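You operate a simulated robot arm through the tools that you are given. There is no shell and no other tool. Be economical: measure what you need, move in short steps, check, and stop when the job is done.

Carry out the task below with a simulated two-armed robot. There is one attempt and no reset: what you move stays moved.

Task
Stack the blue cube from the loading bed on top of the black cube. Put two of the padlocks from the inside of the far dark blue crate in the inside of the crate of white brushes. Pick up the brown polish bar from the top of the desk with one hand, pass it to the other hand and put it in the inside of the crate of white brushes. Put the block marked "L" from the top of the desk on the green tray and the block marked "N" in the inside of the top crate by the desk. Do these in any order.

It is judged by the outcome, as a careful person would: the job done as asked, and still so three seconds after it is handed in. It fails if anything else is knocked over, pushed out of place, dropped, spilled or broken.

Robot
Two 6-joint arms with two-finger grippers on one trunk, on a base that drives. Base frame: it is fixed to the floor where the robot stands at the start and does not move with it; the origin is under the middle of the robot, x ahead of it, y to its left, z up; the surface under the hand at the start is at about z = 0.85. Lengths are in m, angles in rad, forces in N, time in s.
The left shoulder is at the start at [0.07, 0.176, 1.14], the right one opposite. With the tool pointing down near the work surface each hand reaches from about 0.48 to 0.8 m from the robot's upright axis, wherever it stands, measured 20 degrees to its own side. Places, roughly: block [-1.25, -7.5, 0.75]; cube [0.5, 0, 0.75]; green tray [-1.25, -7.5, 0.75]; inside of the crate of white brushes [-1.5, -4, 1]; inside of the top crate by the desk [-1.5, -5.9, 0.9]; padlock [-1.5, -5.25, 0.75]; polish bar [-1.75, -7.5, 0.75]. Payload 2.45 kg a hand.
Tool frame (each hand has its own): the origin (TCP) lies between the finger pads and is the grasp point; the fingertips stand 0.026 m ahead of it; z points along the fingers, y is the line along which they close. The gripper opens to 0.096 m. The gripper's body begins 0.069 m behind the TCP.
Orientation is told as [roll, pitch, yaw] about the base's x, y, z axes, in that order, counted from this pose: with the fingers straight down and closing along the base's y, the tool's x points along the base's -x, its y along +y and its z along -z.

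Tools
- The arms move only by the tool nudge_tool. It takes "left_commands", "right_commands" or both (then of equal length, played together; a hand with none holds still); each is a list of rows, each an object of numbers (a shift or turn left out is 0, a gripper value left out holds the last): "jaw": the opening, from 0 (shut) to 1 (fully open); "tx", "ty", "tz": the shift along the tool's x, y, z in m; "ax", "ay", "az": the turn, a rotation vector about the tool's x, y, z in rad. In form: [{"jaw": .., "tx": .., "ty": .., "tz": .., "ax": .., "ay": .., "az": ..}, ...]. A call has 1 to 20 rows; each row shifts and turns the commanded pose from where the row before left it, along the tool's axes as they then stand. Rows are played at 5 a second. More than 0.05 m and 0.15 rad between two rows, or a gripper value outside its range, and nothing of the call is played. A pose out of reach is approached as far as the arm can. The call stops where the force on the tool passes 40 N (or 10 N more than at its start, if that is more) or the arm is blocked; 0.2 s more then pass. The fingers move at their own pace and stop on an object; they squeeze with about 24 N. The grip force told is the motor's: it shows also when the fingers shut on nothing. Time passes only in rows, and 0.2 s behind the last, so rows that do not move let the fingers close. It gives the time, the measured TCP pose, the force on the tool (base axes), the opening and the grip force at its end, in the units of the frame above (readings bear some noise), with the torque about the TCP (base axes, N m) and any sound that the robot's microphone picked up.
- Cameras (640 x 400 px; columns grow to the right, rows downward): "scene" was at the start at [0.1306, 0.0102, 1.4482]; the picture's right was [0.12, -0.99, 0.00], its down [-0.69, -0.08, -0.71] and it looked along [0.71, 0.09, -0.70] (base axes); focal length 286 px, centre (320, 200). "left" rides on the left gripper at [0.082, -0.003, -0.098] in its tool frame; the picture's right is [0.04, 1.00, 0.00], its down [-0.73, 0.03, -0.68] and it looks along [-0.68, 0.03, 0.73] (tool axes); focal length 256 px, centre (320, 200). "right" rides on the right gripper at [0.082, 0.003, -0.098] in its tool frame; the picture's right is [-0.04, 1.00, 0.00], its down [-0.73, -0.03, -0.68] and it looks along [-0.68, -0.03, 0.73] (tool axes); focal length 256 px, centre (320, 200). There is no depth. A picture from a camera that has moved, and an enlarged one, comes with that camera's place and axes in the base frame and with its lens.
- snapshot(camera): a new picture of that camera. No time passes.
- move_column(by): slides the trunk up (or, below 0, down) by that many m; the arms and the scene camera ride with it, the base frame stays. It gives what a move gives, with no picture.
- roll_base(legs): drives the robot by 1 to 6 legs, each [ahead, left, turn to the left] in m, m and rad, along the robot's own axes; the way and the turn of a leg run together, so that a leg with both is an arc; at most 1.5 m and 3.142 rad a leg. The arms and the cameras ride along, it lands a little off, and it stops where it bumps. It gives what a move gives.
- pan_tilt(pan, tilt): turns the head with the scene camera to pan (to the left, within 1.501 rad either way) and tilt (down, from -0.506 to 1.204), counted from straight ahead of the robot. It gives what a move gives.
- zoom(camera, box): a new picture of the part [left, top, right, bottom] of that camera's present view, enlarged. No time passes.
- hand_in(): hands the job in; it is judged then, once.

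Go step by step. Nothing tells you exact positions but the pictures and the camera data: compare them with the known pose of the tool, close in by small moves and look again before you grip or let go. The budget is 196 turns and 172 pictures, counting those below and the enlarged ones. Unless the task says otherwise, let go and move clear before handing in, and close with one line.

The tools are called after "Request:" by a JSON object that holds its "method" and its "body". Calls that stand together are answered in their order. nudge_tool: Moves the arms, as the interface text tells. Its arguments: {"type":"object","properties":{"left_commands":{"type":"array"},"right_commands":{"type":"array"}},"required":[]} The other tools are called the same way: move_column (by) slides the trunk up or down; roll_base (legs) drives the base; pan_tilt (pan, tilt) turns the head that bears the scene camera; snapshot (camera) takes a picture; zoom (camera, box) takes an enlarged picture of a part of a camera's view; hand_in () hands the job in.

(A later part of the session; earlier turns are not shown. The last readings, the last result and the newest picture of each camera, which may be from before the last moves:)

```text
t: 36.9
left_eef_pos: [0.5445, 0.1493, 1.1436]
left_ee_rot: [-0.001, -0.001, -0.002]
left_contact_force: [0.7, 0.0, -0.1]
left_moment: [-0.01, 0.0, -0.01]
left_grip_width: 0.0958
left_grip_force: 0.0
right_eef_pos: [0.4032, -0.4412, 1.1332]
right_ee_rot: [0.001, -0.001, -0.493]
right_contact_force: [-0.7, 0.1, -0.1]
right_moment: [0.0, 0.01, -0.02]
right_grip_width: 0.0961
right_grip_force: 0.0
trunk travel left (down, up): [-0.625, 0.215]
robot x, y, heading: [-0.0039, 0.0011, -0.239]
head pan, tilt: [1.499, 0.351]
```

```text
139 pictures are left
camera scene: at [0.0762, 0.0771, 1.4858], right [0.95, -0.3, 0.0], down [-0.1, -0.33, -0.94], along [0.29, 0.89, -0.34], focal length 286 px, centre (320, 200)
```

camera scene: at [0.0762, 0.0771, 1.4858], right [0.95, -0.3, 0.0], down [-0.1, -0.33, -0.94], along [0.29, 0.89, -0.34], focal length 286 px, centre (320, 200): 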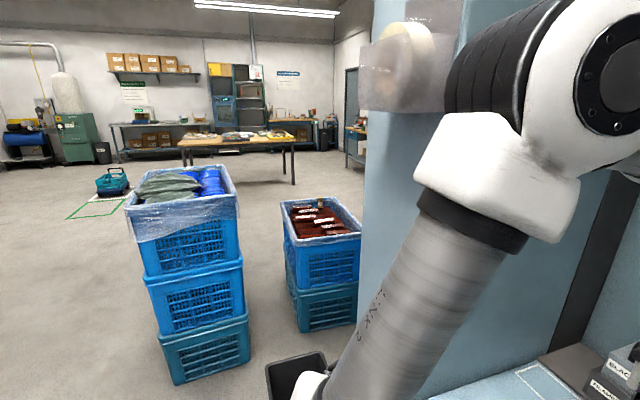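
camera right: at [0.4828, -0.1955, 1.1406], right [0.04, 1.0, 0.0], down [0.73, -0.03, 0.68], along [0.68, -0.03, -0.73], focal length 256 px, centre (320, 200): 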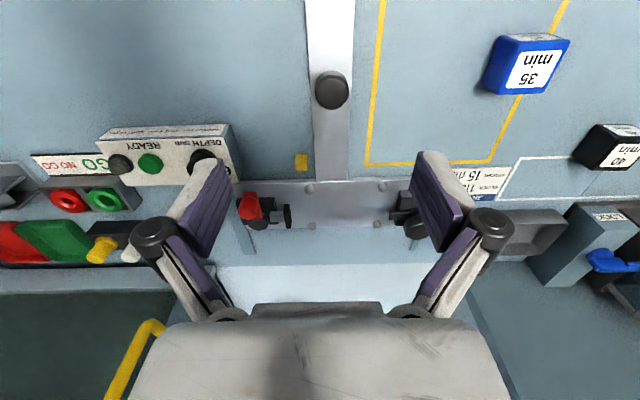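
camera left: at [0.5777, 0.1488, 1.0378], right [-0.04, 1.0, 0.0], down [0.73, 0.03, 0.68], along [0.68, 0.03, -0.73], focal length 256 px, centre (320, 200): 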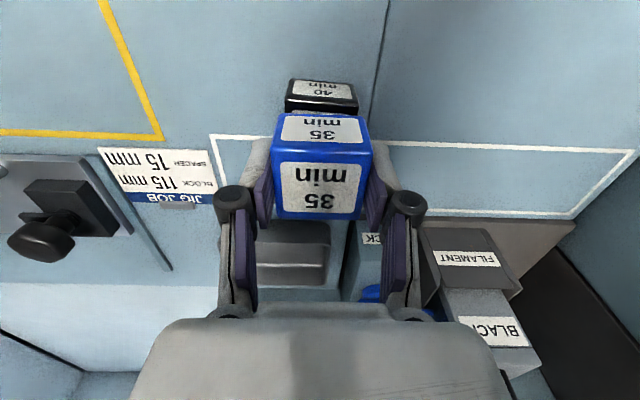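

The crates stand along −y at about x = −1.5, and the aisle lies at about x = −0.7. I'll back off the bench and turn to face −y.

Request:
{"method": "roll_base", "body": {"legs": [[-0.65, 0, 0], [0, 0, -1.33]]}}

Request:
{"method": "pan_tilt", "body": {"pan": 0, "tilt": 0.4}}

Request:
{"method": "snapshot", "body": {"camera": "scene"}}

```text
t: 43.8
left_eef_pos: [-0.3735, -0.3413, 1.1446]
left_ee_rot: [-0.001, -0.001, -1.35]
left_contact_force: [0.2, -0.1, 0.6]
left_moment: [0.0, 0.01, 0.04]
left_grip_width: 0.0959
left_grip_force: 0.0
right_eef_pos: [-0.9815, -0.3323, 1.1333]
right_ee_rot: [0.0, 0.0, -1.839]
right_contact_force: [0.0, -0.3, 0.7]
right_moment: [-0.05, 0.01, 0.0]
right_grip_width: 0.0958
right_grip_force: 0.1
trunk travel left (down, up): [-0.625, 0.215]
robot x, y, heading: [-0.6403, 0.1607, -1.584]
head pan, tilt: [1.499, 0.351]
```

```text
t: 45.4
left_eef_pos: [-0.3725, -0.3416, 1.1445]
left_ee_rot: [0.002, 0.001, -1.349]
left_contact_force: [-0.6, 0.3, -0.4]
left_moment: [-0.02, -0.01, 0.02]
left_grip_width: 0.0962
left_grip_force: 0.0
right_eef_pos: [-0.9794, -0.3319, 1.1339]
right_ee_rot: [0.0, -0.001, -1.84]
right_contact_force: [0.3, -0.6, 0.6]
right_moment: [0.03, 0.02, 0.0]
right_grip_width: 0.0961
right_grip_force: 0.0
trunk travel left (down, up): [-0.625, 0.215]
robot x, y, heading: [-0.6387, 0.1583, -1.588]
head pan, tilt: [0.0, 0.4]
```

```text
138 pictures are left
camera scene: at [-0.6418, 0.0149, 1.4813], right [-1.0, 0.01, 0.0], down [0.01, 0.39, -0.92], along [-0.01, -0.92, -0.39], focal length 286 px, centre (320, 200)
```

scene: 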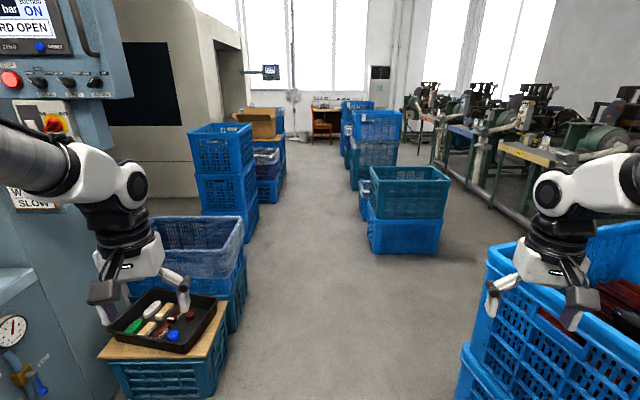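

The aisle is about 1 m wide and centred near x = −0.65. I'll drive ahead in two legs and look again.

Request:
{"method": "roll_base", "body": {"legs": [[1.4, 0, 0.01], [1.2, 0, 0.01]]}}

Request:
{"method": "pan_tilt", "body": {"pan": -0.25, "tilt": 0.4}}

Request:
{"method": "snapshot", "body": {"camera": "scene"}}

```text
t: 57.8
left_eef_pos: [-0.3669, -2.8727, 1.145]
left_ee_rot: [-0.001, 0.0, -1.328]
left_contact_force: [-0.5, -0.7, 1.0]
left_moment: [-0.07, 0.0, 0.0]
left_grip_width: 0.096
left_grip_force: 0.0
right_eef_pos: [-0.9743, -2.8768, 1.1317]
right_ee_rot: [0.0, 0.001, -1.821]
right_contact_force: [0.4, -0.1, -0.1]
right_moment: [-0.03, -0.03, 0.01]
right_grip_width: 0.096
right_grip_force: 0.0
trunk travel left (down, up): [-0.625, 0.215]
robot x, y, heading: [-0.644, -2.38, -1.562]
head pan, tilt: [0.0, 0.4]
```

```text
t: 58.6
left_eef_pos: [-0.3673, -2.8728, 1.1456]
left_ee_rot: [0.0, -0.002, -1.329]
left_contact_force: [0.0, -0.8, -0.4]
left_moment: [0.01, -0.01, 0.01]
left_grip_width: 0.0962
left_grip_force: 0.0
right_eef_pos: [-0.9747, -2.8774, 1.1337]
right_ee_rot: [0.001, -0.002, -1.821]
right_contact_force: [-0.2, 0.4, 0.6]
right_moment: [0.0, 0.01, -0.02]
right_grip_width: 0.096
right_grip_force: 0.2
trunk travel left (down, up): [-0.625, 0.215]
robot x, y, heading: [-0.6438, -2.3817, -1.564]
head pan, tilt: [-0.25, 0.4]
```

```text
137 pictures are left
camera scene: at [-0.6666, -2.521, 1.4813], right [-0.97, 0.24, 0.0], down [0.09, 0.38, -0.92], along [-0.22, -0.89, -0.39], focal length 286 px, centre (320, 200)
```

scene: 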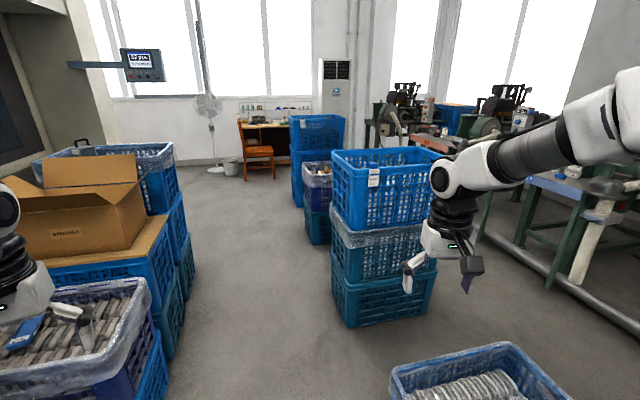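

I'll raise the trunk for clearance and drive alongside the brush stack to look into the crates.

Request:
{"method": "move_column", "body": {"by": 0.15}}

Request:
{"method": "roll_base", "body": {"legs": [[1.3, 0.0, 0]]}}

Request:
{"method": "pan_tilt", "body": {"pan": -0.9, "tilt": 0.6}}

Request:
{"method": "snapshot", "body": {"camera": "scene"}}

Request:
{"method": "pan_tilt", "body": {"pan": -0.3, "tilt": 0.45}}

Request:
{"method": "snapshot", "body": {"camera": "scene"}}

```text
t: 60.3
left_eef_pos: [-0.3675, -2.8738, 1.2939]
left_ee_rot: [0.0, 0.0, -1.328]
left_contact_force: [-0.1, -0.8, -1.3]
left_moment: [0.0, -0.04, 0.0]
left_grip_width: 0.0962
left_grip_force: 0.1
right_eef_pos: [-0.9741, -2.8771, 1.2831]
right_ee_rot: [0.001, -0.001, -1.82]
right_contact_force: [1.0, -0.1, -1.0]
right_moment: [-0.02, 0.01, 0.0]
right_grip_width: 0.096
right_grip_force: 0.0
trunk travel left (down, up): [-0.775, 0.065]
robot x, y, heading: [-0.6422, -2.3833, -1.566]
head pan, tilt: [-0.25, 0.4]
```

```text
t: 66.8
left_eef_pos: [-0.3494, -4.1478, 1.2943]
left_ee_rot: [0.001, 0.0, -1.319]
left_contact_force: [0.3, 0.4, -0.3]
left_moment: [0.01, 0.02, -0.02]
left_grip_width: 0.096
left_grip_force: 0.0
right_eef_pos: [-0.9556, -4.1565, 1.2843]
right_ee_rot: [0.0, -0.001, -1.811]
right_contact_force: [0.8, 0.2, -0.3]
right_moment: [0.04, -0.02, 0.0]
right_grip_width: 0.096
right_grip_force: 0.0
trunk travel left (down, up): [-0.775, 0.065]
robot x, y, heading: [-0.6268, -3.6592, -1.56]
head pan, tilt: [-0.25, 0.4]
```

```text
t: 67.8
left_eef_pos: [-0.3482, -4.1476, 1.2944]
left_ee_rot: [0.001, 0.001, -1.32]
left_contact_force: [0.3, 0.2, -1.1]
left_moment: [-0.02, 0.02, 0.03]
left_grip_width: 0.096
left_grip_force: 0.0
right_eef_pos: [-0.9558, -4.1581, 1.2833]
right_ee_rot: [0.0, 0.0, -1.809]
right_contact_force: [-0.4, -0.2, -0.2]
right_moment: [0.01, 0.02, -0.03]
right_grip_width: 0.0961
right_grip_force: 0.1
trunk travel left (down, up): [-0.775, 0.065]
robot x, y, heading: [-0.6289, -3.6588, -1.555]
head pan, tilt: [-0.901, 0.6]
```

```text
136 pictures are left
camera scene: at [-0.6978, -3.7643, 1.6131], right [-0.63, 0.77, 0.0], down [0.44, 0.36, -0.83], along [-0.64, -0.52, -0.56], focal length 286 px, centre (320, 200)
```

scene: 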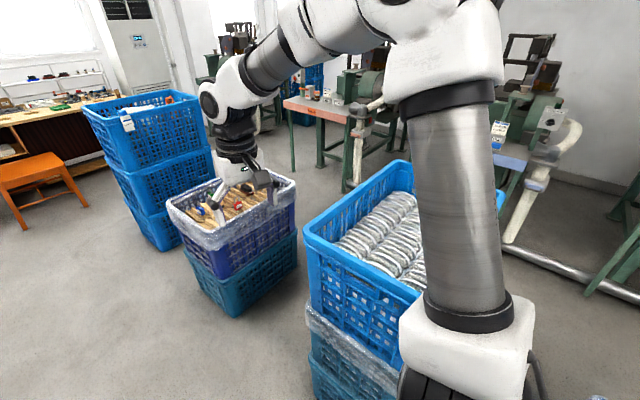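

```text
t: 68.8
left_eef_pos: [-0.3481, -4.1476, 1.2943]
left_ee_rot: [0.0, -0.001, -1.319]
left_contact_force: [-0.1, 0.1, -0.1]
left_moment: [0.01, -0.01, 0.01]
left_grip_width: 0.096
left_grip_force: 0.2
right_eef_pos: [-0.9543, -4.1586, 1.2846]
right_ee_rot: [-0.001, 0.0, -1.81]
right_contact_force: [0.9, -0.5, -0.3]
right_moment: [0.03, -0.01, 0.02]
right_grip_width: 0.0958
right_grip_force: 0.0
trunk travel left (down, up): [-0.775, 0.065]
robot x, y, heading: [-0.63, -3.6581, -1.551]
head pan, tilt: [-0.3, 0.45]
```

```text
135 pictures are left
camera scene: at [-0.6554, -3.7966, 1.6266], right [-0.96, 0.28, 0.0], down [0.12, 0.42, -0.9], along [-0.25, -0.86, -0.44], focal length 286 px, centre (320, 200)
```

scene: 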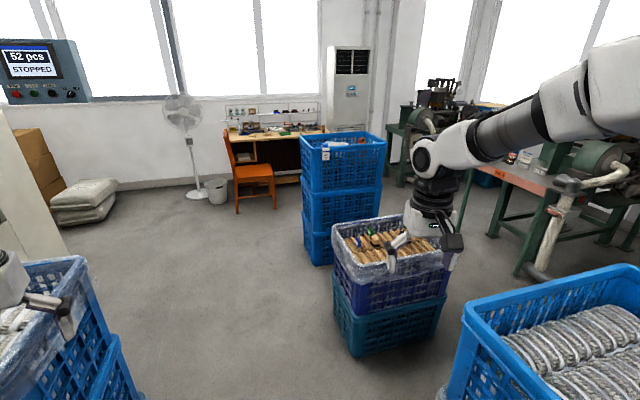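

The dark blue crate with gold padlocks and the brush crate are both identified. I'll drive nearer to the desk to see how the chair and the stack restrict access.

Request:
{"method": "roll_base", "body": {"legs": [[1.4, 0, 0], [0.4, 0.0, 0]]}}

Request:
{"method": "pan_tilt", "body": {"pan": -0.2, "tilt": 0.6}}

Request:
{"method": "snapshot", "body": {"camera": "scene"}}

```text
t: 77.8
left_eef_pos: [-0.2825, -5.9237, 1.295]
left_ee_rot: [-0.003, -0.003, -1.302]
left_contact_force: [0.1, 0.1, 0.5]
left_moment: [-0.03, -0.01, 0.05]
left_grip_width: 0.0958
left_grip_force: 0.0
right_eef_pos: [-0.8893, -5.944, 1.2836]
right_ee_rot: [-0.001, -0.001, -1.792]
right_contact_force: [-0.4, 0.6, -0.7]
right_moment: [-0.03, 0.0, -0.01]
right_grip_width: 0.096
right_grip_force: 0.1
trunk travel left (down, up): [-0.775, 0.065]
robot x, y, heading: [-0.5748, -5.4407, -1.537]
head pan, tilt: [-0.3, 0.45]
```

```text
t: 78.5
left_eef_pos: [-0.2835, -5.9259, 1.2942]
left_ee_rot: [-0.001, -0.001, -1.303]
left_contact_force: [0.4, -0.6, 0.2]
left_moment: [-0.03, 0.0, 0.03]
left_grip_width: 0.096
left_grip_force: 0.1
right_eef_pos: [-0.889, -5.9459, 1.2835]
right_ee_rot: [0.0, -0.001, -1.79]
right_contact_force: [-0.4, -0.3, 0.1]
right_moment: [0.03, 0.0, -0.04]
right_grip_width: 0.096
right_grip_force: 0.0
trunk travel left (down, up): [-0.775, 0.065]
robot x, y, heading: [-0.572, -5.4417, -1.536]
head pan, tilt: [-0.201, 0.6]
```

```text
134 pictures are left
camera scene: at [-0.5857, -5.5775, 1.6131], right [-0.99, 0.17, 0.0], down [0.09, 0.56, -0.83], along [-0.14, -0.81, -0.56], focal length 286 px, centre (320, 200)
```

scene: 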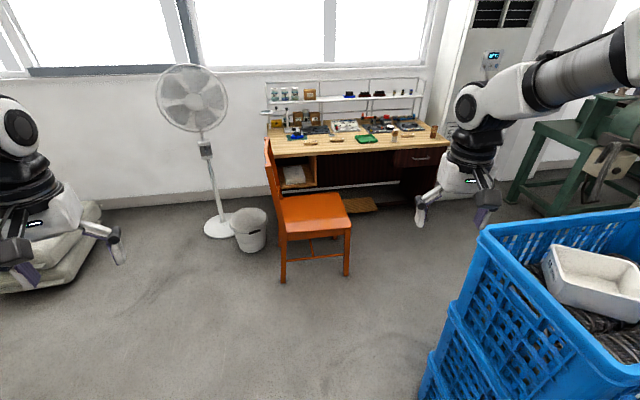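

The chair occupies about x −0.55..−1.02 and y −6.9..−7.35, and the crate stack ends at y ≈ −6.18. I need the robot's footprint, so I'll look down.

Request:
{"method": "pan_tilt", "body": {"pan": 0, "tilt": 1.2}}

Request:
{"method": "snapshot", "body": {"camera": "scene"}}

Request:
{"method": "pan_tilt", "body": {"pan": -0.9, "tilt": 0.8}}

Request:
{"method": "snapshot", "body": {"camera": "scene"}}

```text
t: 79.5
left_eef_pos: [-0.2827, -5.9241, 1.2957]
left_ee_rot: [0.0, -0.001, -1.302]
left_contact_force: [0.5, -0.2, 0.5]
left_moment: [0.01, 0.01, 0.0]
left_grip_width: 0.0958
left_grip_force: 0.1
right_eef_pos: [-0.8895, -5.9455, 1.2838]
right_ee_rot: [-0.001, -0.001, -1.793]
right_contact_force: [0.5, 0.1, -0.6]
right_moment: [0.0, -0.04, 0.0]
right_grip_width: 0.096
right_grip_force: 0.0
trunk travel left (down, up): [-0.775, 0.065]
robot x, y, heading: [-0.5744, -5.4437, -1.537]
head pan, tilt: [0.0, 1.201]
```

```text
133 pictures are left
camera scene: at [-0.5691, -5.5458, 1.5685], right [-1.0, -0.03, 0.0], down [-0.03, 0.93, -0.36], along [0.01, -0.36, -0.93], focal length 286 px, centre (320, 200)
```

scene: 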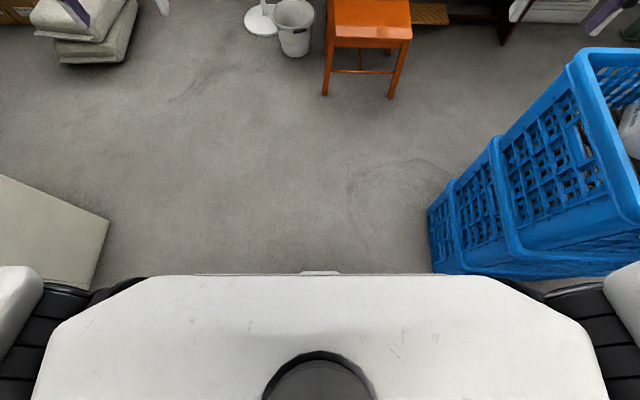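

```text
t: 80.7
left_eef_pos: [-0.2824, -5.9249, 1.2946]
left_ee_rot: [-0.001, 0.002, -1.303]
left_contact_force: [0.5, 0.2, 0.4]
left_moment: [0.02, -0.02, -0.01]
left_grip_width: 0.0961
left_grip_force: 0.1
right_eef_pos: [-0.8885, -5.9449, 1.2839]
right_ee_rot: [0.001, 0.0, -1.793]
right_contact_force: [-0.1, -0.4, 0.2]
right_moment: [0.01, -0.02, -0.01]
right_grip_width: 0.0958
right_grip_force: 0.0
trunk travel left (down, up): [-0.775, 0.065]
robot x, y, heading: [-0.5753, -5.4417, -1.538]
head pan, tilt: [-0.901, 0.799]
```

```text
132 pictures are left
camera scene: at [-0.6324, -5.5423, 1.5962], right [-0.65, 0.76, 0.0], down [0.55, 0.46, -0.7], along [-0.53, -0.45, -0.72], focal length 286 px, centre (320, 200)
```

scene: 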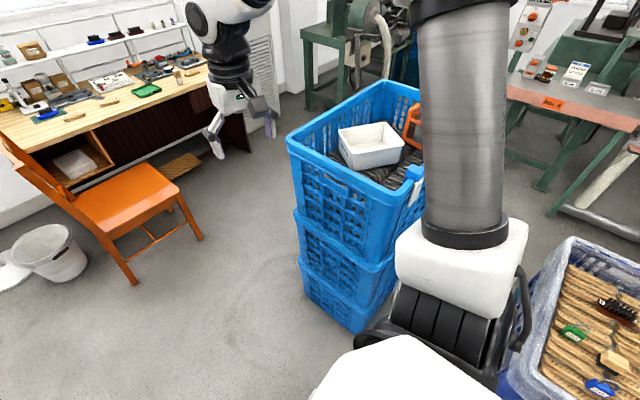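

The footprint reaches at most about 0.28 m ahead of the axis. I'll go forward to y ≈ −6.55, then strafe right between the stack and the chair, in short legs.

Request:
{"method": "roll_base", "body": {"legs": [[0, 0, -0.033], [1.1, 0, 0]]}}

Request:
{"method": "pan_tilt", "body": {"pan": -0.7, "tilt": 0.9}}

Request:
{"method": "snapshot", "body": {"camera": "scene"}}

```text
t: 86.9
left_eef_pos: [-0.3116, -7.0839, 1.2945]
left_ee_rot: [0.001, 0.001, -1.348]
left_contact_force: [-0.5, -0.1, -0.7]
left_moment: [-0.01, 0.04, 0.03]
left_grip_width: 0.0961
left_grip_force: 0.0
right_eef_pos: [-0.9195, -7.078, 1.2837]
right_ee_rot: [-0.001, 0.001, -1.838]
right_contact_force: [-0.6, 0.4, 0.7]
right_moment: [0.01, -0.01, 0.02]
right_grip_width: 0.0956
right_grip_force: 0.1
trunk travel left (down, up): [-0.775, 0.065]
robot x, y, heading: [-0.5763, -6.5921, -1.584]
head pan, tilt: [-0.901, 0.799]
```

```text
t: 87.7
left_eef_pos: [-0.3129, -7.0861, 1.2944]
left_ee_rot: [0.0, 0.001, -1.347]
left_contact_force: [0.5, 0.2, 0.3]
left_moment: [0.02, -0.02, -0.02]
left_grip_width: 0.096
left_grip_force: 0.0
right_eef_pos: [-0.9199, -7.0789, 1.2837]
right_ee_rot: [0.0, 0.0, -1.838]
right_contact_force: [0.0, -0.4, 0.1]
right_moment: [-0.01, 0.0, -0.02]
right_grip_width: 0.0962
right_grip_force: 0.1
trunk travel left (down, up): [-0.775, 0.065]
robot x, y, heading: [-0.5774, -6.587, -1.58]
head pan, tilt: [-0.7, 0.901]
```

```text
131 pictures are left
camera scene: at [-0.63, -6.6956, 1.5883], right [-0.76, 0.65, 0.0], down [0.51, 0.59, -0.62], along [-0.41, -0.47, -0.78], focal length 286 px, centre (320, 200)
```

scene: 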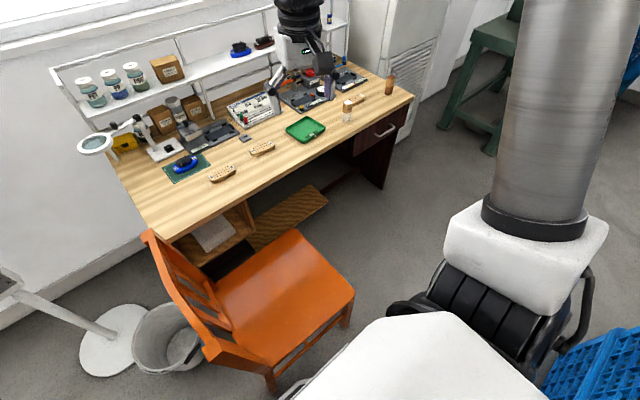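

Clearance checks out. I'll strafe right slightly further back.

Request:
{"method": "roll_base", "body": {"legs": [[-0.03, -0.1, 0.01], [0, -0.35, 0], [0, -0.33, 0]]}}

Request:
{"method": "pan_tilt", "body": {"pan": 0.0, "tilt": 0.9}}

Request:
{"method": "snapshot", "body": {"camera": "scene"}}

```text
t: 92.5
left_eef_pos: [-1.0947, -7.0507, 1.2951]
left_ee_rot: [-0.001, 0.0, -1.343]
left_contact_force: [-0.3, 0.3, 0.4]
left_moment: [0.01, 0.01, 0.01]
left_grip_width: 0.096
left_grip_force: 0.1
right_eef_pos: [-1.7025, -7.0478, 1.2837]
right_ee_rot: [-0.002, 0.0, -1.834]
right_contact_force: [0.5, -0.1, 0.8]
right_moment: [0.0, 0.03, 0.01]
right_grip_width: 0.0959
right_grip_force: 0.0
trunk travel left (down, up): [-0.775, 0.065]
robot x, y, heading: [-1.3693, -6.5581, -1.577]
head pan, tilt: [-0.7, 0.901]
```

```text
t: 93.6
left_eef_pos: [-1.096, -7.0497, 1.2943]
left_ee_rot: [0.001, -0.001, -1.342]
left_contact_force: [0.4, -0.1, 0.3]
left_moment: [-0.03, 0.07, 0.05]
left_grip_width: 0.0963
left_grip_force: 0.0
right_eef_pos: [-1.7037, -7.047, 1.2831]
right_ee_rot: [-0.001, -0.001, -1.833]
right_contact_force: [-0.4, -0.1, 0.3]
right_moment: [0.0, 0.05, -0.02]
right_grip_width: 0.0959
right_grip_force: 0.1
trunk travel left (down, up): [-0.775, 0.065]
robot x, y, heading: [-1.3677, -6.5556, -1.58]
head pan, tilt: [0.0, 0.901]
```

```text
130 pictures are left
camera scene: at [-1.3685, -6.6805, 1.5883], right [-1.0, 0.01, 0.0], down [0.01, 0.78, -0.62], along [0.0, -0.62, -0.78], focal length 286 px, centre (320, 200)
```

scene: 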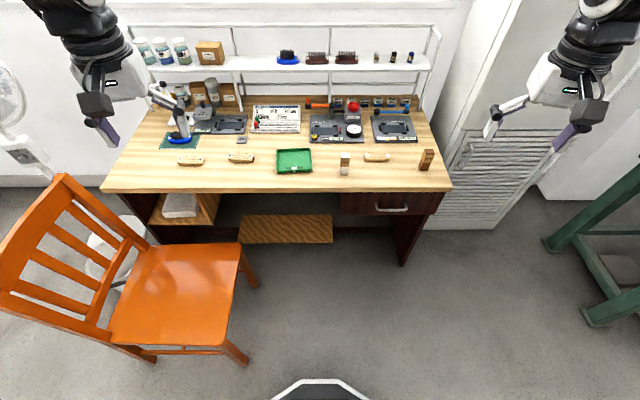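

Request:
{"method": "zoom", "body": {"camera": "scene", "box": [150, 95, 310, 195]}}

Request:
{"method": "zoom", "body": {"camera": "scene", "box": [290, 95, 450, 195]}}

```text
4.00 times, centred on (230, 145) of scene
camera zoom: at [-1.3685, -6.6805, 1.5883], right [-1.0, 0.01, 0.0], down [0.01, 0.78, -0.62], along [0.0, -0.62, -0.78], focal length 1146 px, centre (680, 420)
```

zoom: 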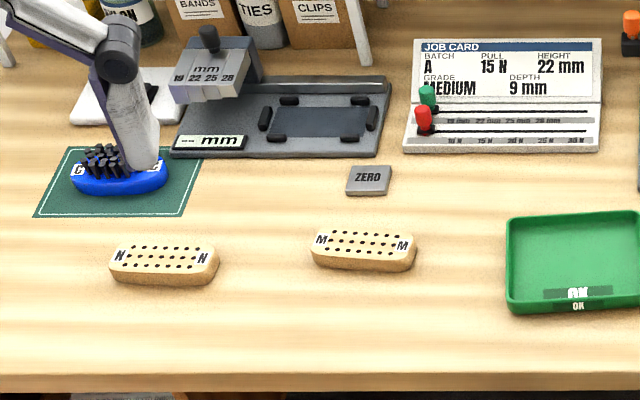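

```text
4.00 times, centred on (370, 145) of scene
camera zoom: at [-1.3685, -6.6805, 1.5883], right [-1.0, 0.01, 0.0], down [0.01, 0.78, -0.62], along [0.0, -0.62, -0.78], focal length 1146 px, centre (120, 420)
```

zoom: 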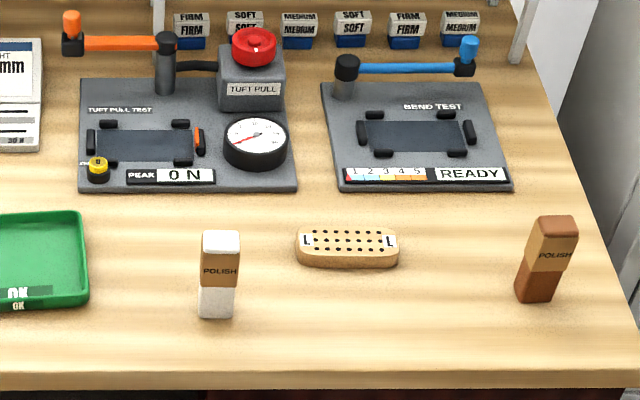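

On the desk from left to right are N (−0.84, −7.54), M, the green tray (−1.26, −7.556), a white bar, L (−1.61, −7.56) and the brown bar (−1.79, −7.50). I'll use the left hand for the picks, so I'll move in and to the right, then lower the trunk.

Request:
{"method": "roll_base", "body": {"legs": [[0, -0.38, 0], [0.3, 0, 0.01]]}}

Request:
{"method": "move_column", "body": {"by": -0.23}}

Request:
{"method": "snapshot", "body": {"camera": "scene"}}

```text
t: 97.7
left_eef_pos: [-1.479, -7.3434, 1.2957]
left_ee_rot: [0.001, -0.002, -1.331]
left_contact_force: [0.1, 0.3, -0.4]
left_moment: [-0.02, 0.0, 0.0]
left_grip_width: 0.0959
left_grip_force: 0.0
right_eef_pos: [-2.0868, -7.3471, 1.2847]
right_ee_rot: [-0.001, -0.001, -1.822]
right_contact_force: [0.3, 0.0, -0.3]
right_moment: [-0.01, 0.02, -0.01]
right_grip_width: 0.0963
right_grip_force: 0.0
trunk travel left (down, up): [-0.775, 0.065]
robot x, y, heading: [-1.7555, -6.8522, -1.567]
head pan, tilt: [0.0, 0.901]
```

```text
t: 100.1
left_eef_pos: [-1.478, -7.346, 1.0649]
left_ee_rot: [0.001, 0.001, -1.33]
left_contact_force: [0.3, 0.1, -0.2]
left_moment: [-0.01, -0.02, 0.03]
left_grip_width: 0.0958
left_grip_force: 0.1
right_eef_pos: [-2.0877, -7.3496, 1.0535]
right_ee_rot: [0.0, 0.0, -1.823]
right_contact_force: [-0.5, -0.6, 0.2]
right_moment: [0.03, 0.0, 0.0]
right_grip_width: 0.0959
right_grip_force: 0.0
trunk travel left (down, up): [-0.545, 0.295]
robot x, y, heading: [-1.7536, -6.852, -1.569]
head pan, tilt: [0.0, 0.901]
```

```text
127 pictures are left
camera scene: at [-1.7549, -6.9786, 1.3583], right [-1.0, 0.0, 0.0], down [0.0, 0.78, -0.62], along [0.0, -0.62, -0.78], focal length 286 px, centre (320, 200)
```

scene: 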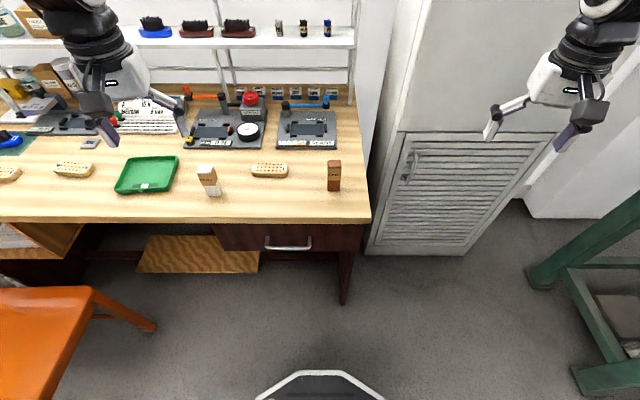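

L is at about (−1.61, −7.555). I'll turn the left tool so that it closes along world y, across the block, and see whether the arm can do it.

Request:
{"method": "nudge_tool", "body": {"left_commands": [{"az": -0.133}, {"az": -0.133}, {"az": -0.133}, {"az": -0.133}, {"az": -0.133}, {"az": -0.133}, {"az": -0.133}, {"az": -0.133}, {"az": -0.133}, {"az": -0.133}, {}]}}

```text
t: 102.5
left_eef_pos: [-1.4785, -7.3465, 1.0638]
left_ee_rot: [-0.001, -0.001, -0.001]
left_contact_force: [0.2, 0.2, 0.5]
left_moment: [0.01, 0.04, -0.02]
left_grip_width: 0.096
left_grip_force: 0.1
right_eef_pos: [-2.0854, -7.35, 1.0539]
right_ee_rot: [-0.002, 0.0, -1.822]
right_contact_force: [-0.7, 0.4, -0.2]
right_moment: [0.01, 0.01, -0.01]
right_grip_width: 0.0962
right_grip_force: 0.1
trunk travel left (down, up): [-0.545, 0.295]
robot x, y, heading: [-1.7582, -6.8498, -1.568]
head pan, tilt: [0.0, 0.901]
```

Request:
{"method": "nudge_tool", "body": {"left_commands": [{"tx": 0.027, "ty": -0.041}, {"tx": 0.027, "ty": -0.041}, {"tx": 0.027, "ty": -0.041}, {"tx": 0.026, "ty": -0.041}, {"tx": 0.025, "ty": -0.041}, {"tz": 0.04}, {"tz": 0.04}, {}]}}

Request:
{"method": "snapshot", "body": {"camera": "left"}}

Request:
{"method": "snapshot", "body": {"camera": "scene"}}

```text
t: 104.3
left_eef_pos: [-1.6109, -7.5535, 0.9837]
left_ee_rot: [-0.001, -0.001, -0.002]
left_contact_force: [-0.4, 0.5, 0.4]
left_moment: [-0.05, -0.02, 0.02]
left_grip_width: 0.0959
left_grip_force: 0.1
right_eef_pos: [-2.0865, -7.3481, 1.0535]
right_ee_rot: [-0.001, 0.001, -1.822]
right_contact_force: [1.2, 0.9, -0.3]
right_moment: [-0.02, -0.03, -0.02]
right_grip_width: 0.0961
right_grip_force: 0.2
trunk travel left (down, up): [-0.545, 0.295]
robot x, y, heading: [-1.7593, -6.8559, -1.566]
head pan, tilt: [0.0, 0.901]
```

```text
126 pictures are left
camera left: at [-1.6929, -7.5566, 1.0828], right [-0.04, 1.0, 0.0], down [0.73, 0.03, 0.68], along [0.68, 0.03, -0.73], focal length 256 px, centre (320, 200)
```

left: 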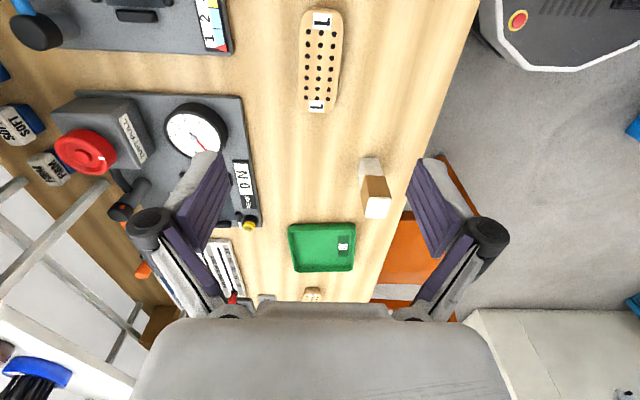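

```text
125 pictures are left
camera scene: at [-1.755, -6.9785, 1.3583], right [-1.0, 0.0, 0.0], down [0.0, 0.78, -0.62], along [0.0, -0.62, -0.78], focal length 286 px, centre (320, 200)
```

scene: 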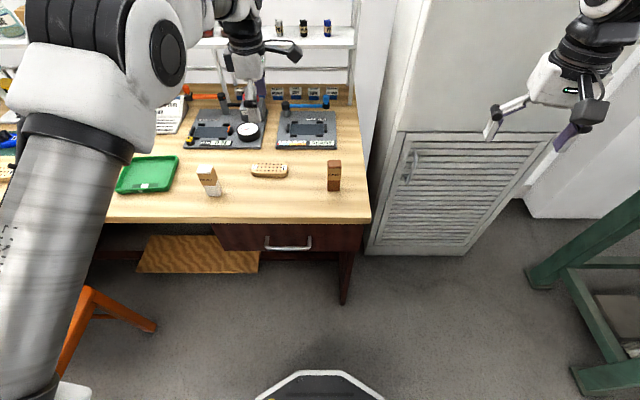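

L is directly below. I'll descend in steps and check how high the tips stand.

Request:
{"method": "nudge_tool", "body": {"left_commands": [{"tz": 0.045}, {"tz": 0.045}, {"tz": 0.045}, {"tz": 0.03}, {"tz": 0.015}, {}]}}

Request:
{"method": "snapshot", "body": {"camera": "left"}}

```text
t: 105.7
left_eef_pos: [-1.6119, -7.5499, 0.8035]
left_ee_rot: [0.0, 0.001, 0.002]
left_contact_force: [-0.5, -0.1, -0.1]
left_moment: [-0.02, -0.05, 0.01]
left_grip_width: 0.096
left_grip_force: 0.0
right_eef_pos: [-2.0869, -7.35, 1.0534]
right_ee_rot: [0.0, 0.001, -1.822]
right_contact_force: [0.1, -0.1, 0.4]
right_moment: [-0.04, 0.01, 0.04]
right_grip_width: 0.096
right_grip_force: 0.1
trunk travel left (down, up): [-0.545, 0.295]
robot x, y, heading: [-1.7546, -6.8541, -1.565]
head pan, tilt: [0.0, 0.901]
```

```text
124 pictures are left
camera left: at [-1.6923, -7.5533, 0.9021], right [-0.04, 1.0, 0.0], down [0.73, 0.03, 0.68], along [0.68, 0.03, -0.73], focal length 256 px, centre (320, 200)
```

left: 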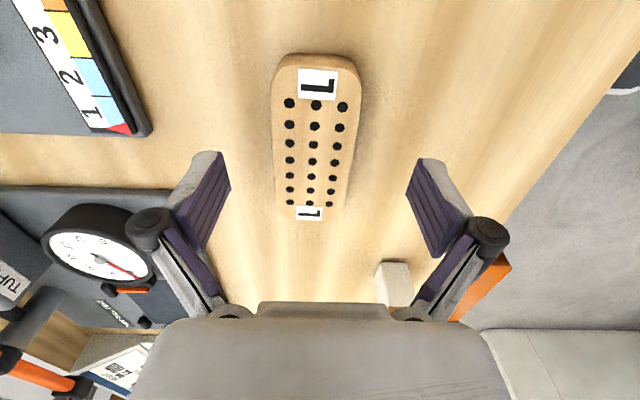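

Request:
{"method": "nudge_tool", "body": {"left_commands": [{"tz": 0.01, "ty": -0.002, "tx": -0.004}, {"tz": 0.005}, {"tz": 0.003}, {}]}}

Request:
{"method": "zoom", "body": {"camera": "scene", "box": [200, 90, 340, 220]}}

Request:
{"method": "snapshot", "body": {"camera": "left"}}

```text
t: 106.7
left_eef_pos: [-1.6091, -7.5537, 0.7871]
left_ee_rot: [0.0, -0.001, -0.001]
left_contact_force: [-0.8, -0.3, 0.3]
left_moment: [0.0, 0.03, -0.02]
left_grip_width: 0.096
left_grip_force: 0.1
right_eef_pos: [-2.0862, -7.3485, 1.0532]
right_ee_rot: [0.001, 0.001, -1.823]
right_contact_force: [-0.3, -0.4, 0.6]
right_moment: [-0.02, 0.0, 0.0]
right_grip_width: 0.0958
right_grip_force: 0.1
trunk travel left (down, up): [-0.545, 0.295]
robot x, y, heading: [-1.7567, -6.8522, -1.568]
head pan, tilt: [0.0, 0.901]
```

```text
3.08 times, centred on (270, 155) of scene
camera zoom: at [-1.7549, -6.9787, 1.3583], right [-1.0, 0.0, 0.0], down [0.0, 0.78, -0.62], along [0.0, -0.62, -0.78], focal length 882 px, centre (474, 338)
```

zoom: 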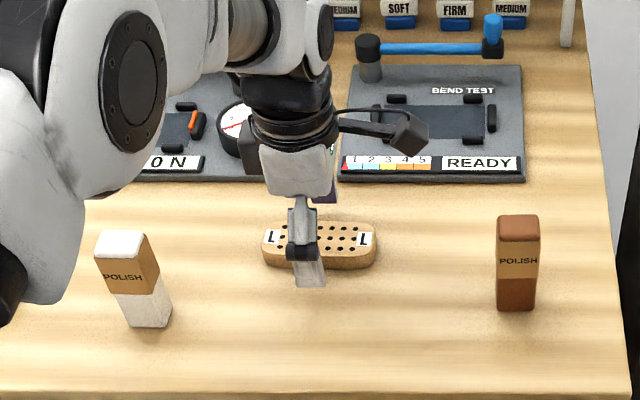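

```text
122 pictures are left
camera left: at [-1.6901, -7.5565, 0.8856], right [-0.04, 1.0, 0.0], down [0.73, 0.03, 0.68], along [0.68, 0.03, -0.73], focal length 256 px, centre (320, 200)
```

left: 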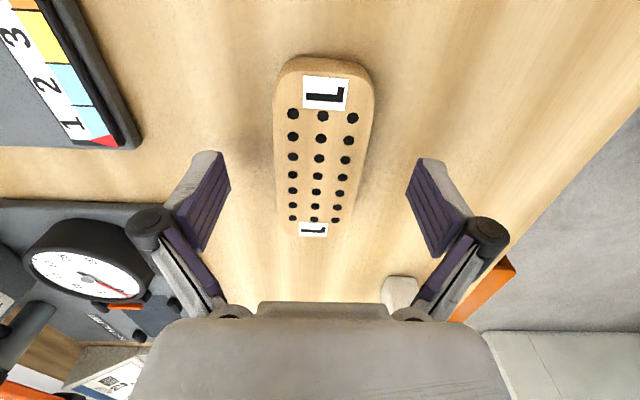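

Request:
{"method": "nudge_tool", "body": {"left_commands": [{"tz": 0.004, "tx": -0.004}, {"tz": 0.002}, {"jaw": 0}, {"jaw": 0}, {"jaw": 0}]}}

Request:
{"method": "nudge_tool", "body": {"left_commands": [{"tz": -0.03}, {"tz": -0.04}, {"tz": -0.04}, {"tz": -0.04}, {}]}}

Request:
{"method": "snapshot", "body": {"camera": "left"}}

```text
t: 107.9
left_eef_pos: [-1.6063, -7.5504, 0.7851]
left_ee_rot: [-0.007, 0.001, -0.002]
left_contact_force: [1.5, 2.3, 30.0]
left_moment: [0.89, -0.01, -0.06]
left_grip_width: 0.0452
left_grip_force: 23.8
right_eef_pos: [-2.0875, -7.345, 1.0559]
right_ee_rot: [0.003, -0.004, -1.823]
right_contact_force: [-0.7, -0.1, -0.9]
right_moment: [0.02, -0.01, 0.0]
right_grip_width: 0.0963
right_grip_force: 0.1
trunk travel left (down, up): [-0.545, 0.295]
robot x, y, heading: [-1.7542, -6.8557, -1.567]
head pan, tilt: [0.0, 0.901]
```

```text
t: 109.1
left_eef_pos: [-1.6031, -7.554, 0.9277]
left_ee_rot: [0.0, 0.001, -0.002]
left_contact_force: [0.6, -0.5, -0.2]
left_moment: [0.01, -0.02, 0.0]
left_grip_width: 0.0448
left_grip_force: 24.3
right_eef_pos: [-2.0866, -7.3494, 1.0536]
right_ee_rot: [0.0, 0.0, -1.82]
right_contact_force: [0.3, -0.6, 0.1]
right_moment: [-0.02, 0.02, -0.02]
right_grip_width: 0.0964
right_grip_force: 0.0
trunk travel left (down, up): [-0.545, 0.295]
robot x, y, heading: [-1.75, -6.8511, -1.569]
head pan, tilt: [0.0, 0.901]
```

```text
121 pictures are left
camera left: at [-1.6843, -7.5572, 1.0268], right [-0.04, 1.0, 0.0], down [0.73, 0.03, 0.68], along [0.68, 0.03, -0.73], focal length 256 px, centre (320, 200)
```

left: 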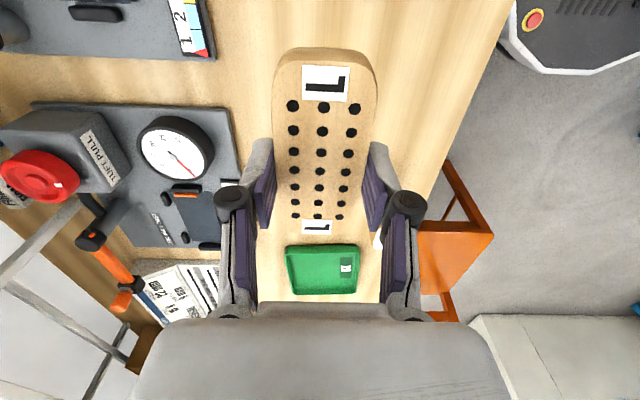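

L is held, and the desk top turns out to be at z ≈ 0.757. I'll lift a bit more and strafe left toward the tray.

Request:
{"method": "nudge_tool", "body": {"left_commands": [{"tz": -0.04}, {"tz": -0.02}, {}]}}

Request:
{"method": "roll_base", "body": {"legs": [[0, 0.3, 0]]}}

Request:
{"method": "snapshot", "body": {"camera": "scene"}}

Request:
{"method": "snapshot", "body": {"camera": "left"}}

```text
t: 109.9
left_eef_pos: [-1.6056, -7.5545, 0.9895]
left_ee_rot: [0.0, -0.001, -0.001]
left_contact_force: [0.6, 1.0, -0.4]
left_moment: [-0.01, -0.02, 0.03]
left_grip_width: 0.0452
left_grip_force: 24.2
right_eef_pos: [-2.0862, -7.3491, 1.0532]
right_ee_rot: [0.0, -0.001, -1.822]
right_contact_force: [-0.3, -0.5, -0.9]
right_moment: [0.0, -0.01, -0.02]
right_grip_width: 0.0961
right_grip_force: 0.0
trunk travel left (down, up): [-0.545, 0.295]
robot x, y, heading: [-1.7539, -6.8562, -1.567]
head pan, tilt: [0.0, 0.901]
```

```text
t: 111.9
left_eef_pos: [-1.3013, -7.5492, 0.9883]
left_ee_rot: [-0.001, 0.0, 0.008]
left_contact_force: [0.2, 0.7, -1.3]
left_moment: [-0.04, 0.01, 0.0]
left_grip_width: 0.0448
left_grip_force: 23.9
right_eef_pos: [-1.7859, -7.3504, 1.0544]
right_ee_rot: [-0.001, -0.003, -1.814]
right_contact_force: [0.4, -0.3, -0.5]
right_moment: [0.02, 0.02, 0.0]
right_grip_width: 0.0961
right_grip_force: 0.0
trunk travel left (down, up): [-0.545, 0.295]
robot x, y, heading: [-1.4549, -6.8535, -1.556]
head pan, tilt: [0.0, 0.901]
```

```text
120 pictures are left
camera scene: at [-1.4567, -6.9763, 1.3582], right [-1.0, -0.01, 0.0], down [-0.01, 0.78, -0.62], along [0.01, -0.62, -0.78], focal length 286 px, centre (320, 200)
```

scene: 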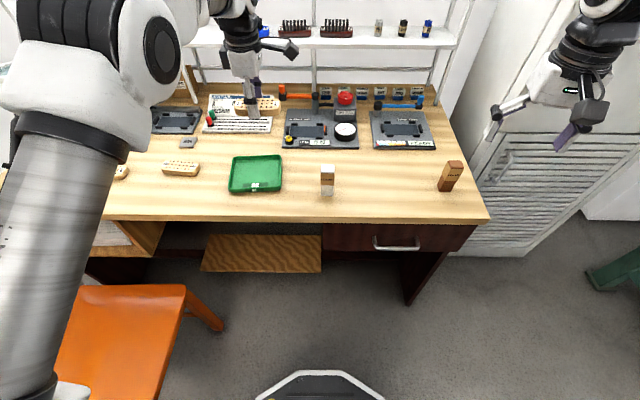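

```text
119 pictures are left
camera left: at [-1.3828, -7.5539, 1.0878], right [-0.05, 1.0, 0.0], down [0.73, 0.04, 0.68], along [0.68, 0.03, -0.73], focal length 256 px, centre (320, 200)
```

left: 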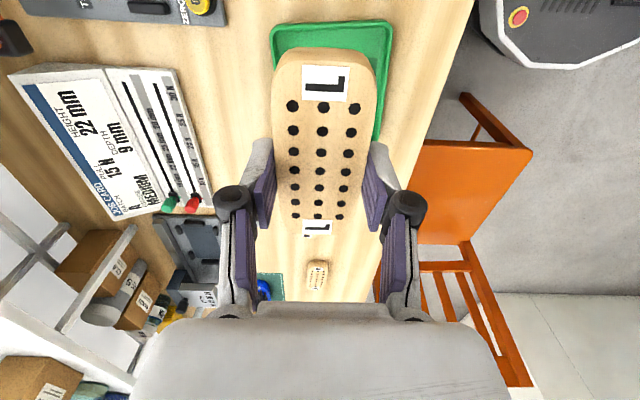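

The tray centre is about (−1.263, −7.537). I'll place the block above it and lower it.

Request:
{"method": "nudge_tool", "body": {"left_commands": [{"tx": -0.038, "ty": 0.012}, {"tz": 0.05}, {"tz": 0.05}, {"tz": 0.04}, {}]}}

Request:
{"method": "snapshot", "body": {"camera": "left"}}

Request:
{"method": "zoom", "body": {"camera": "scene", "box": [190, 100, 340, 220]}}

```text
t: 113.1
left_eef_pos: [-1.2635, -7.5384, 0.8513]
left_ee_rot: [-0.001, -0.001, 0.009]
left_contact_force: [-0.7, 0.3, -0.4]
left_moment: [-0.01, 0.03, 0.01]
left_grip_width: 0.0452
left_grip_force: 24.2
right_eef_pos: [-1.7845, -7.3497, 1.0535]
right_ee_rot: [-0.002, 0.001, -1.813]
right_contact_force: [-0.4, -0.3, -0.7]
right_moment: [-0.01, -0.01, 0.01]
right_grip_width: 0.0962
right_grip_force: 0.0
trunk travel left (down, up): [-0.545, 0.295]
robot x, y, heading: [-1.4552, -6.849, -1.553]
head pan, tilt: [0.0, 0.901]
```

```text
118 pictures are left
camera left: at [-1.3446, -7.5418, 0.9492], right [-0.05, 1.0, 0.0], down [0.73, 0.04, 0.68], along [0.68, 0.03, -0.73], focal length 256 px, centre (320, 200)
```

left: 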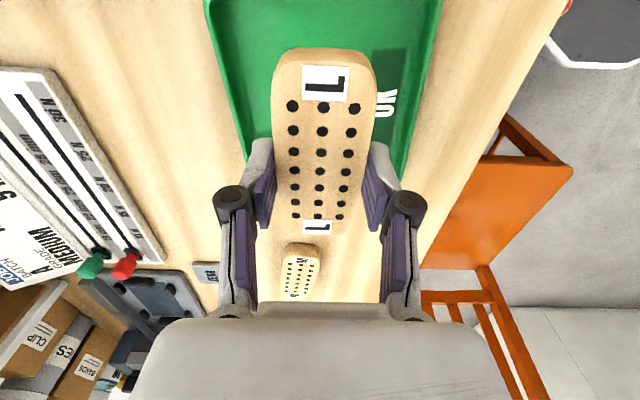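

```text
3.33 times, centred on (265, 160) of scene
camera zoom: at [-1.4573, -6.9759, 1.3583], right [-1.0, -0.01, 0.0], down [-0.01, 0.78, -0.62], along [0.01, -0.62, -0.78], focal length 955 px, centre (503, 333)
```

zoom: 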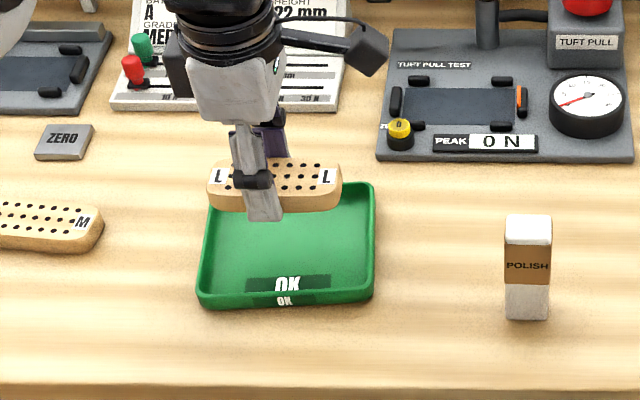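

The block is centred over the tray, so I'll lower it in.

Request:
{"method": "nudge_tool", "body": {"left_commands": [{"tz": 0.03}, {"tz": 0.02}, {"tz": 0.005}, {"tz": 0.003}, {}]}}

Request:
{"method": "snapshot", "body": {"camera": "left"}}

```text
t: 114.3
left_eef_pos: [-1.2643, -7.5364, 0.7914]
left_ee_rot: [0.001, 0.0, 0.008]
left_contact_force: [-0.5, -0.2, -1.1]
left_moment: [0.0, 0.0, 0.02]
left_grip_width: 0.0449
left_grip_force: 23.7
right_eef_pos: [-1.7851, -7.3484, 1.0538]
right_ee_rot: [0.0, -0.001, -1.812]
right_contact_force: [-0.4, 0.3, 0.2]
right_moment: [0.04, -0.02, -0.02]
right_grip_width: 0.0961
right_grip_force: 0.1
trunk travel left (down, up): [-0.545, 0.295]
robot x, y, heading: [-1.4572, -6.8528, -1.56]
head pan, tilt: [0.0, 0.901]
```

```text
116 pictures are left
camera left: at [-1.3454, -7.5403, 0.8903], right [-0.05, 1.0, 0.0], down [0.73, 0.04, 0.68], along [0.68, 0.03, -0.73], focal length 256 px, centre (320, 200)
```

left: 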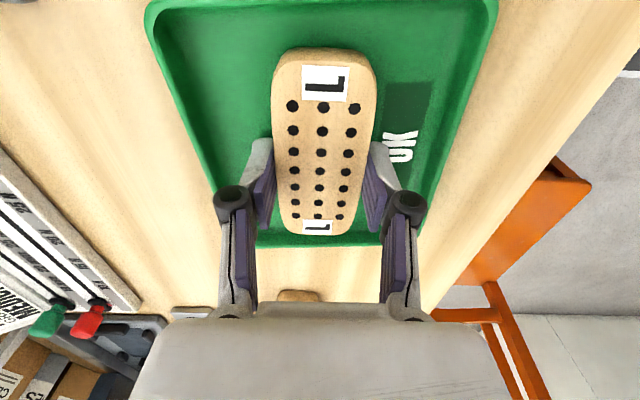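

The block is close to the far wall, so I'll shift it 8 mm back toward the middle, then lower to contact.

Request:
{"method": "nudge_tool", "body": {"left_commands": [{"tx": 0.008}, {"tz": 0.002}, {"tz": 0.002}, {}]}}

```text
t: 115.3
left_eef_pos: [-1.2729, -7.5378, 0.7891]
left_ee_rot: [-0.003, 0.0, 0.009]
left_contact_force: [0.9, -2.9, 10.0]
left_moment: [0.0, 0.02, 0.01]
left_grip_width: 0.0449
left_grip_force: 24.5
right_eef_pos: [-1.7849, -7.3486, 1.0536]
right_ee_rot: [0.0, -0.002, -1.814]
right_contact_force: [-0.4, 0.2, 0.0]
right_moment: [-0.02, -0.01, -0.03]
right_grip_width: 0.0959
right_grip_force: 0.2
trunk travel left (down, up): [-0.545, 0.295]
robot x, y, heading: [-1.4609, -6.8497, -1.557]
head pan, tilt: [0.0, 0.901]
```

The block touches the tray floor. I'll open a little and lift away.

Request:
{"method": "nudge_tool", "body": {"left_commands": [{"tz": -0.001}, {"jaw": 0.62}, {}, {"tz": -0.03}, {"tz": -0.04}, {"tz": -0.05, "jaw": 1}, {"tz": -0.05}, {"tz": -0.03}, {}]}}

Request:
{"method": "snapshot", "body": {"camera": "left"}}

```text
t: 117.3
left_eef_pos: [-1.2704, -7.5366, 0.9911]
left_ee_rot: [0.0, 0.0, 0.007]
left_contact_force: [1.1, -0.3, -0.2]
left_moment: [0.01, 0.02, -0.03]
left_grip_width: 0.0958
left_grip_force: 0.1
right_eef_pos: [-1.7843, -7.3506, 1.0537]
right_ee_rot: [0.001, 0.001, -1.813]
right_contact_force: [0.3, -0.4, 0.3]
right_moment: [0.0, -0.03, 0.0]
right_grip_width: 0.0959
right_grip_force: 0.0
trunk travel left (down, up): [-0.545, 0.295]
robot x, y, heading: [-1.4559, -6.8488, -1.556]
head pan, tilt: [0.0, 0.901]
```

```text
115 pictures are left
camera left: at [-1.352, -7.5408, 1.0883], right [-0.05, 1.0, 0.0], down [0.73, 0.04, 0.68], along [0.68, 0.03, -0.73], focal length 256 px, centre (320, 200)
```

left: 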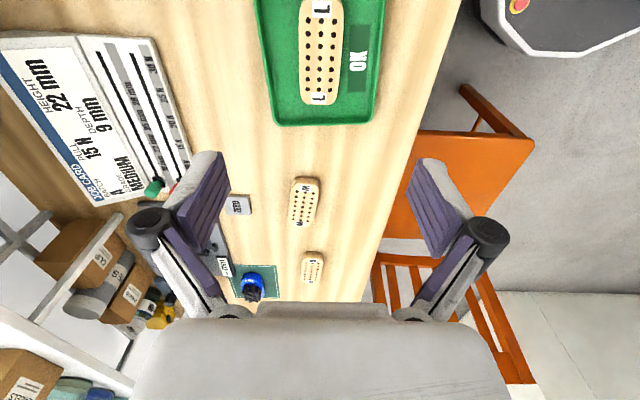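

L sits on the tray. I'll turn the left tool back to closing along x and strafe right to the brown bar.

Request:
{"method": "nudge_tool", "body": {"left_commands": [{"az": 0.13}, {"az": 0.13}, {"az": 0.13}, {"az": 0.13}, {"az": 0.13}, {"az": 0.13}, {"az": 0.13}, {"az": 0.13}, {"az": 0.13}, {"az": 0.13}, {"az": 0.13}, {"az": 0.13}, {}]}}

Request:
{"method": "roll_base", "body": {"legs": [[0, -0.5, -0.01]]}}

Request:
{"method": "snapshot", "body": {"camera": "left"}}

Request:
{"method": "snapshot", "body": {"camera": "scene"}}

```text
t: 120.1
left_eef_pos: [-1.2727, -7.5375, 0.9877]
left_ee_rot: [0.001, 0.001, -1.553]
left_contact_force: [-0.1, -0.6, -0.3]
left_moment: [-0.01, -0.04, -0.01]
left_grip_width: 0.096
left_grip_force: 0.0
right_eef_pos: [-1.7852, -7.3498, 1.0543]
right_ee_rot: [0.0, 0.0, -1.814]
right_contact_force: [0.4, -0.4, 0.5]
right_moment: [0.0, 0.03, 0.02]
right_grip_width: 0.0961
right_grip_force: 0.0
trunk travel left (down, up): [-0.545, 0.295]
robot x, y, heading: [-1.4581, -6.8489, -1.557]
head pan, tilt: [0.0, 0.901]
```

```text
t: 123.1
left_eef_pos: [-1.7875, -7.5448, 0.9878]
left_ee_rot: [0.0, 0.0, -1.553]
left_contact_force: [-0.6, -0.1, -0.2]
left_moment: [0.01, 0.01, 0.0]
left_grip_width: 0.096
left_grip_force: 0.1
right_eef_pos: [-2.301, -7.3556, 1.0543]
right_ee_rot: [0.001, 0.0, -1.816]
right_contact_force: [-0.8, 0.3, -0.7]
right_moment: [0.02, 0.0, -0.04]
right_grip_width: 0.0959
right_grip_force: 0.0
trunk travel left (down, up): [-0.545, 0.295]
robot x, y, heading: [-1.9735, -6.8595, -1.559]
head pan, tilt: [0.0, 0.901]
```

```text
114 pictures are left
camera left: at [-1.7923, -7.463, 1.0866], right [1.0, 0.06, 0.0], down [0.04, -0.73, 0.68], along [0.04, -0.68, -0.73], focal length 256 px, centre (320, 200)
```

left: 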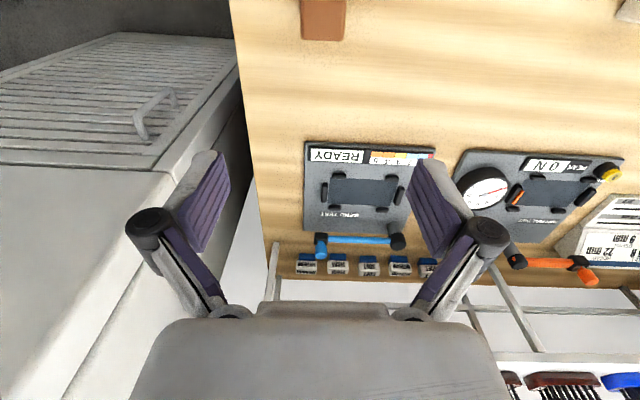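

```text
113 pictures are left
camera scene: at [-1.9716, -6.9824, 1.3583], right [-1.0, -0.01, 0.0], down [-0.01, 0.78, -0.62], along [0.01, -0.62, -0.78], focal length 286 px, centre (320, 200)
```

scene: 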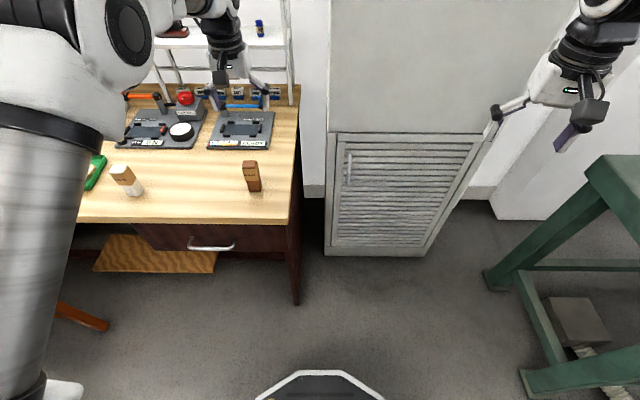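

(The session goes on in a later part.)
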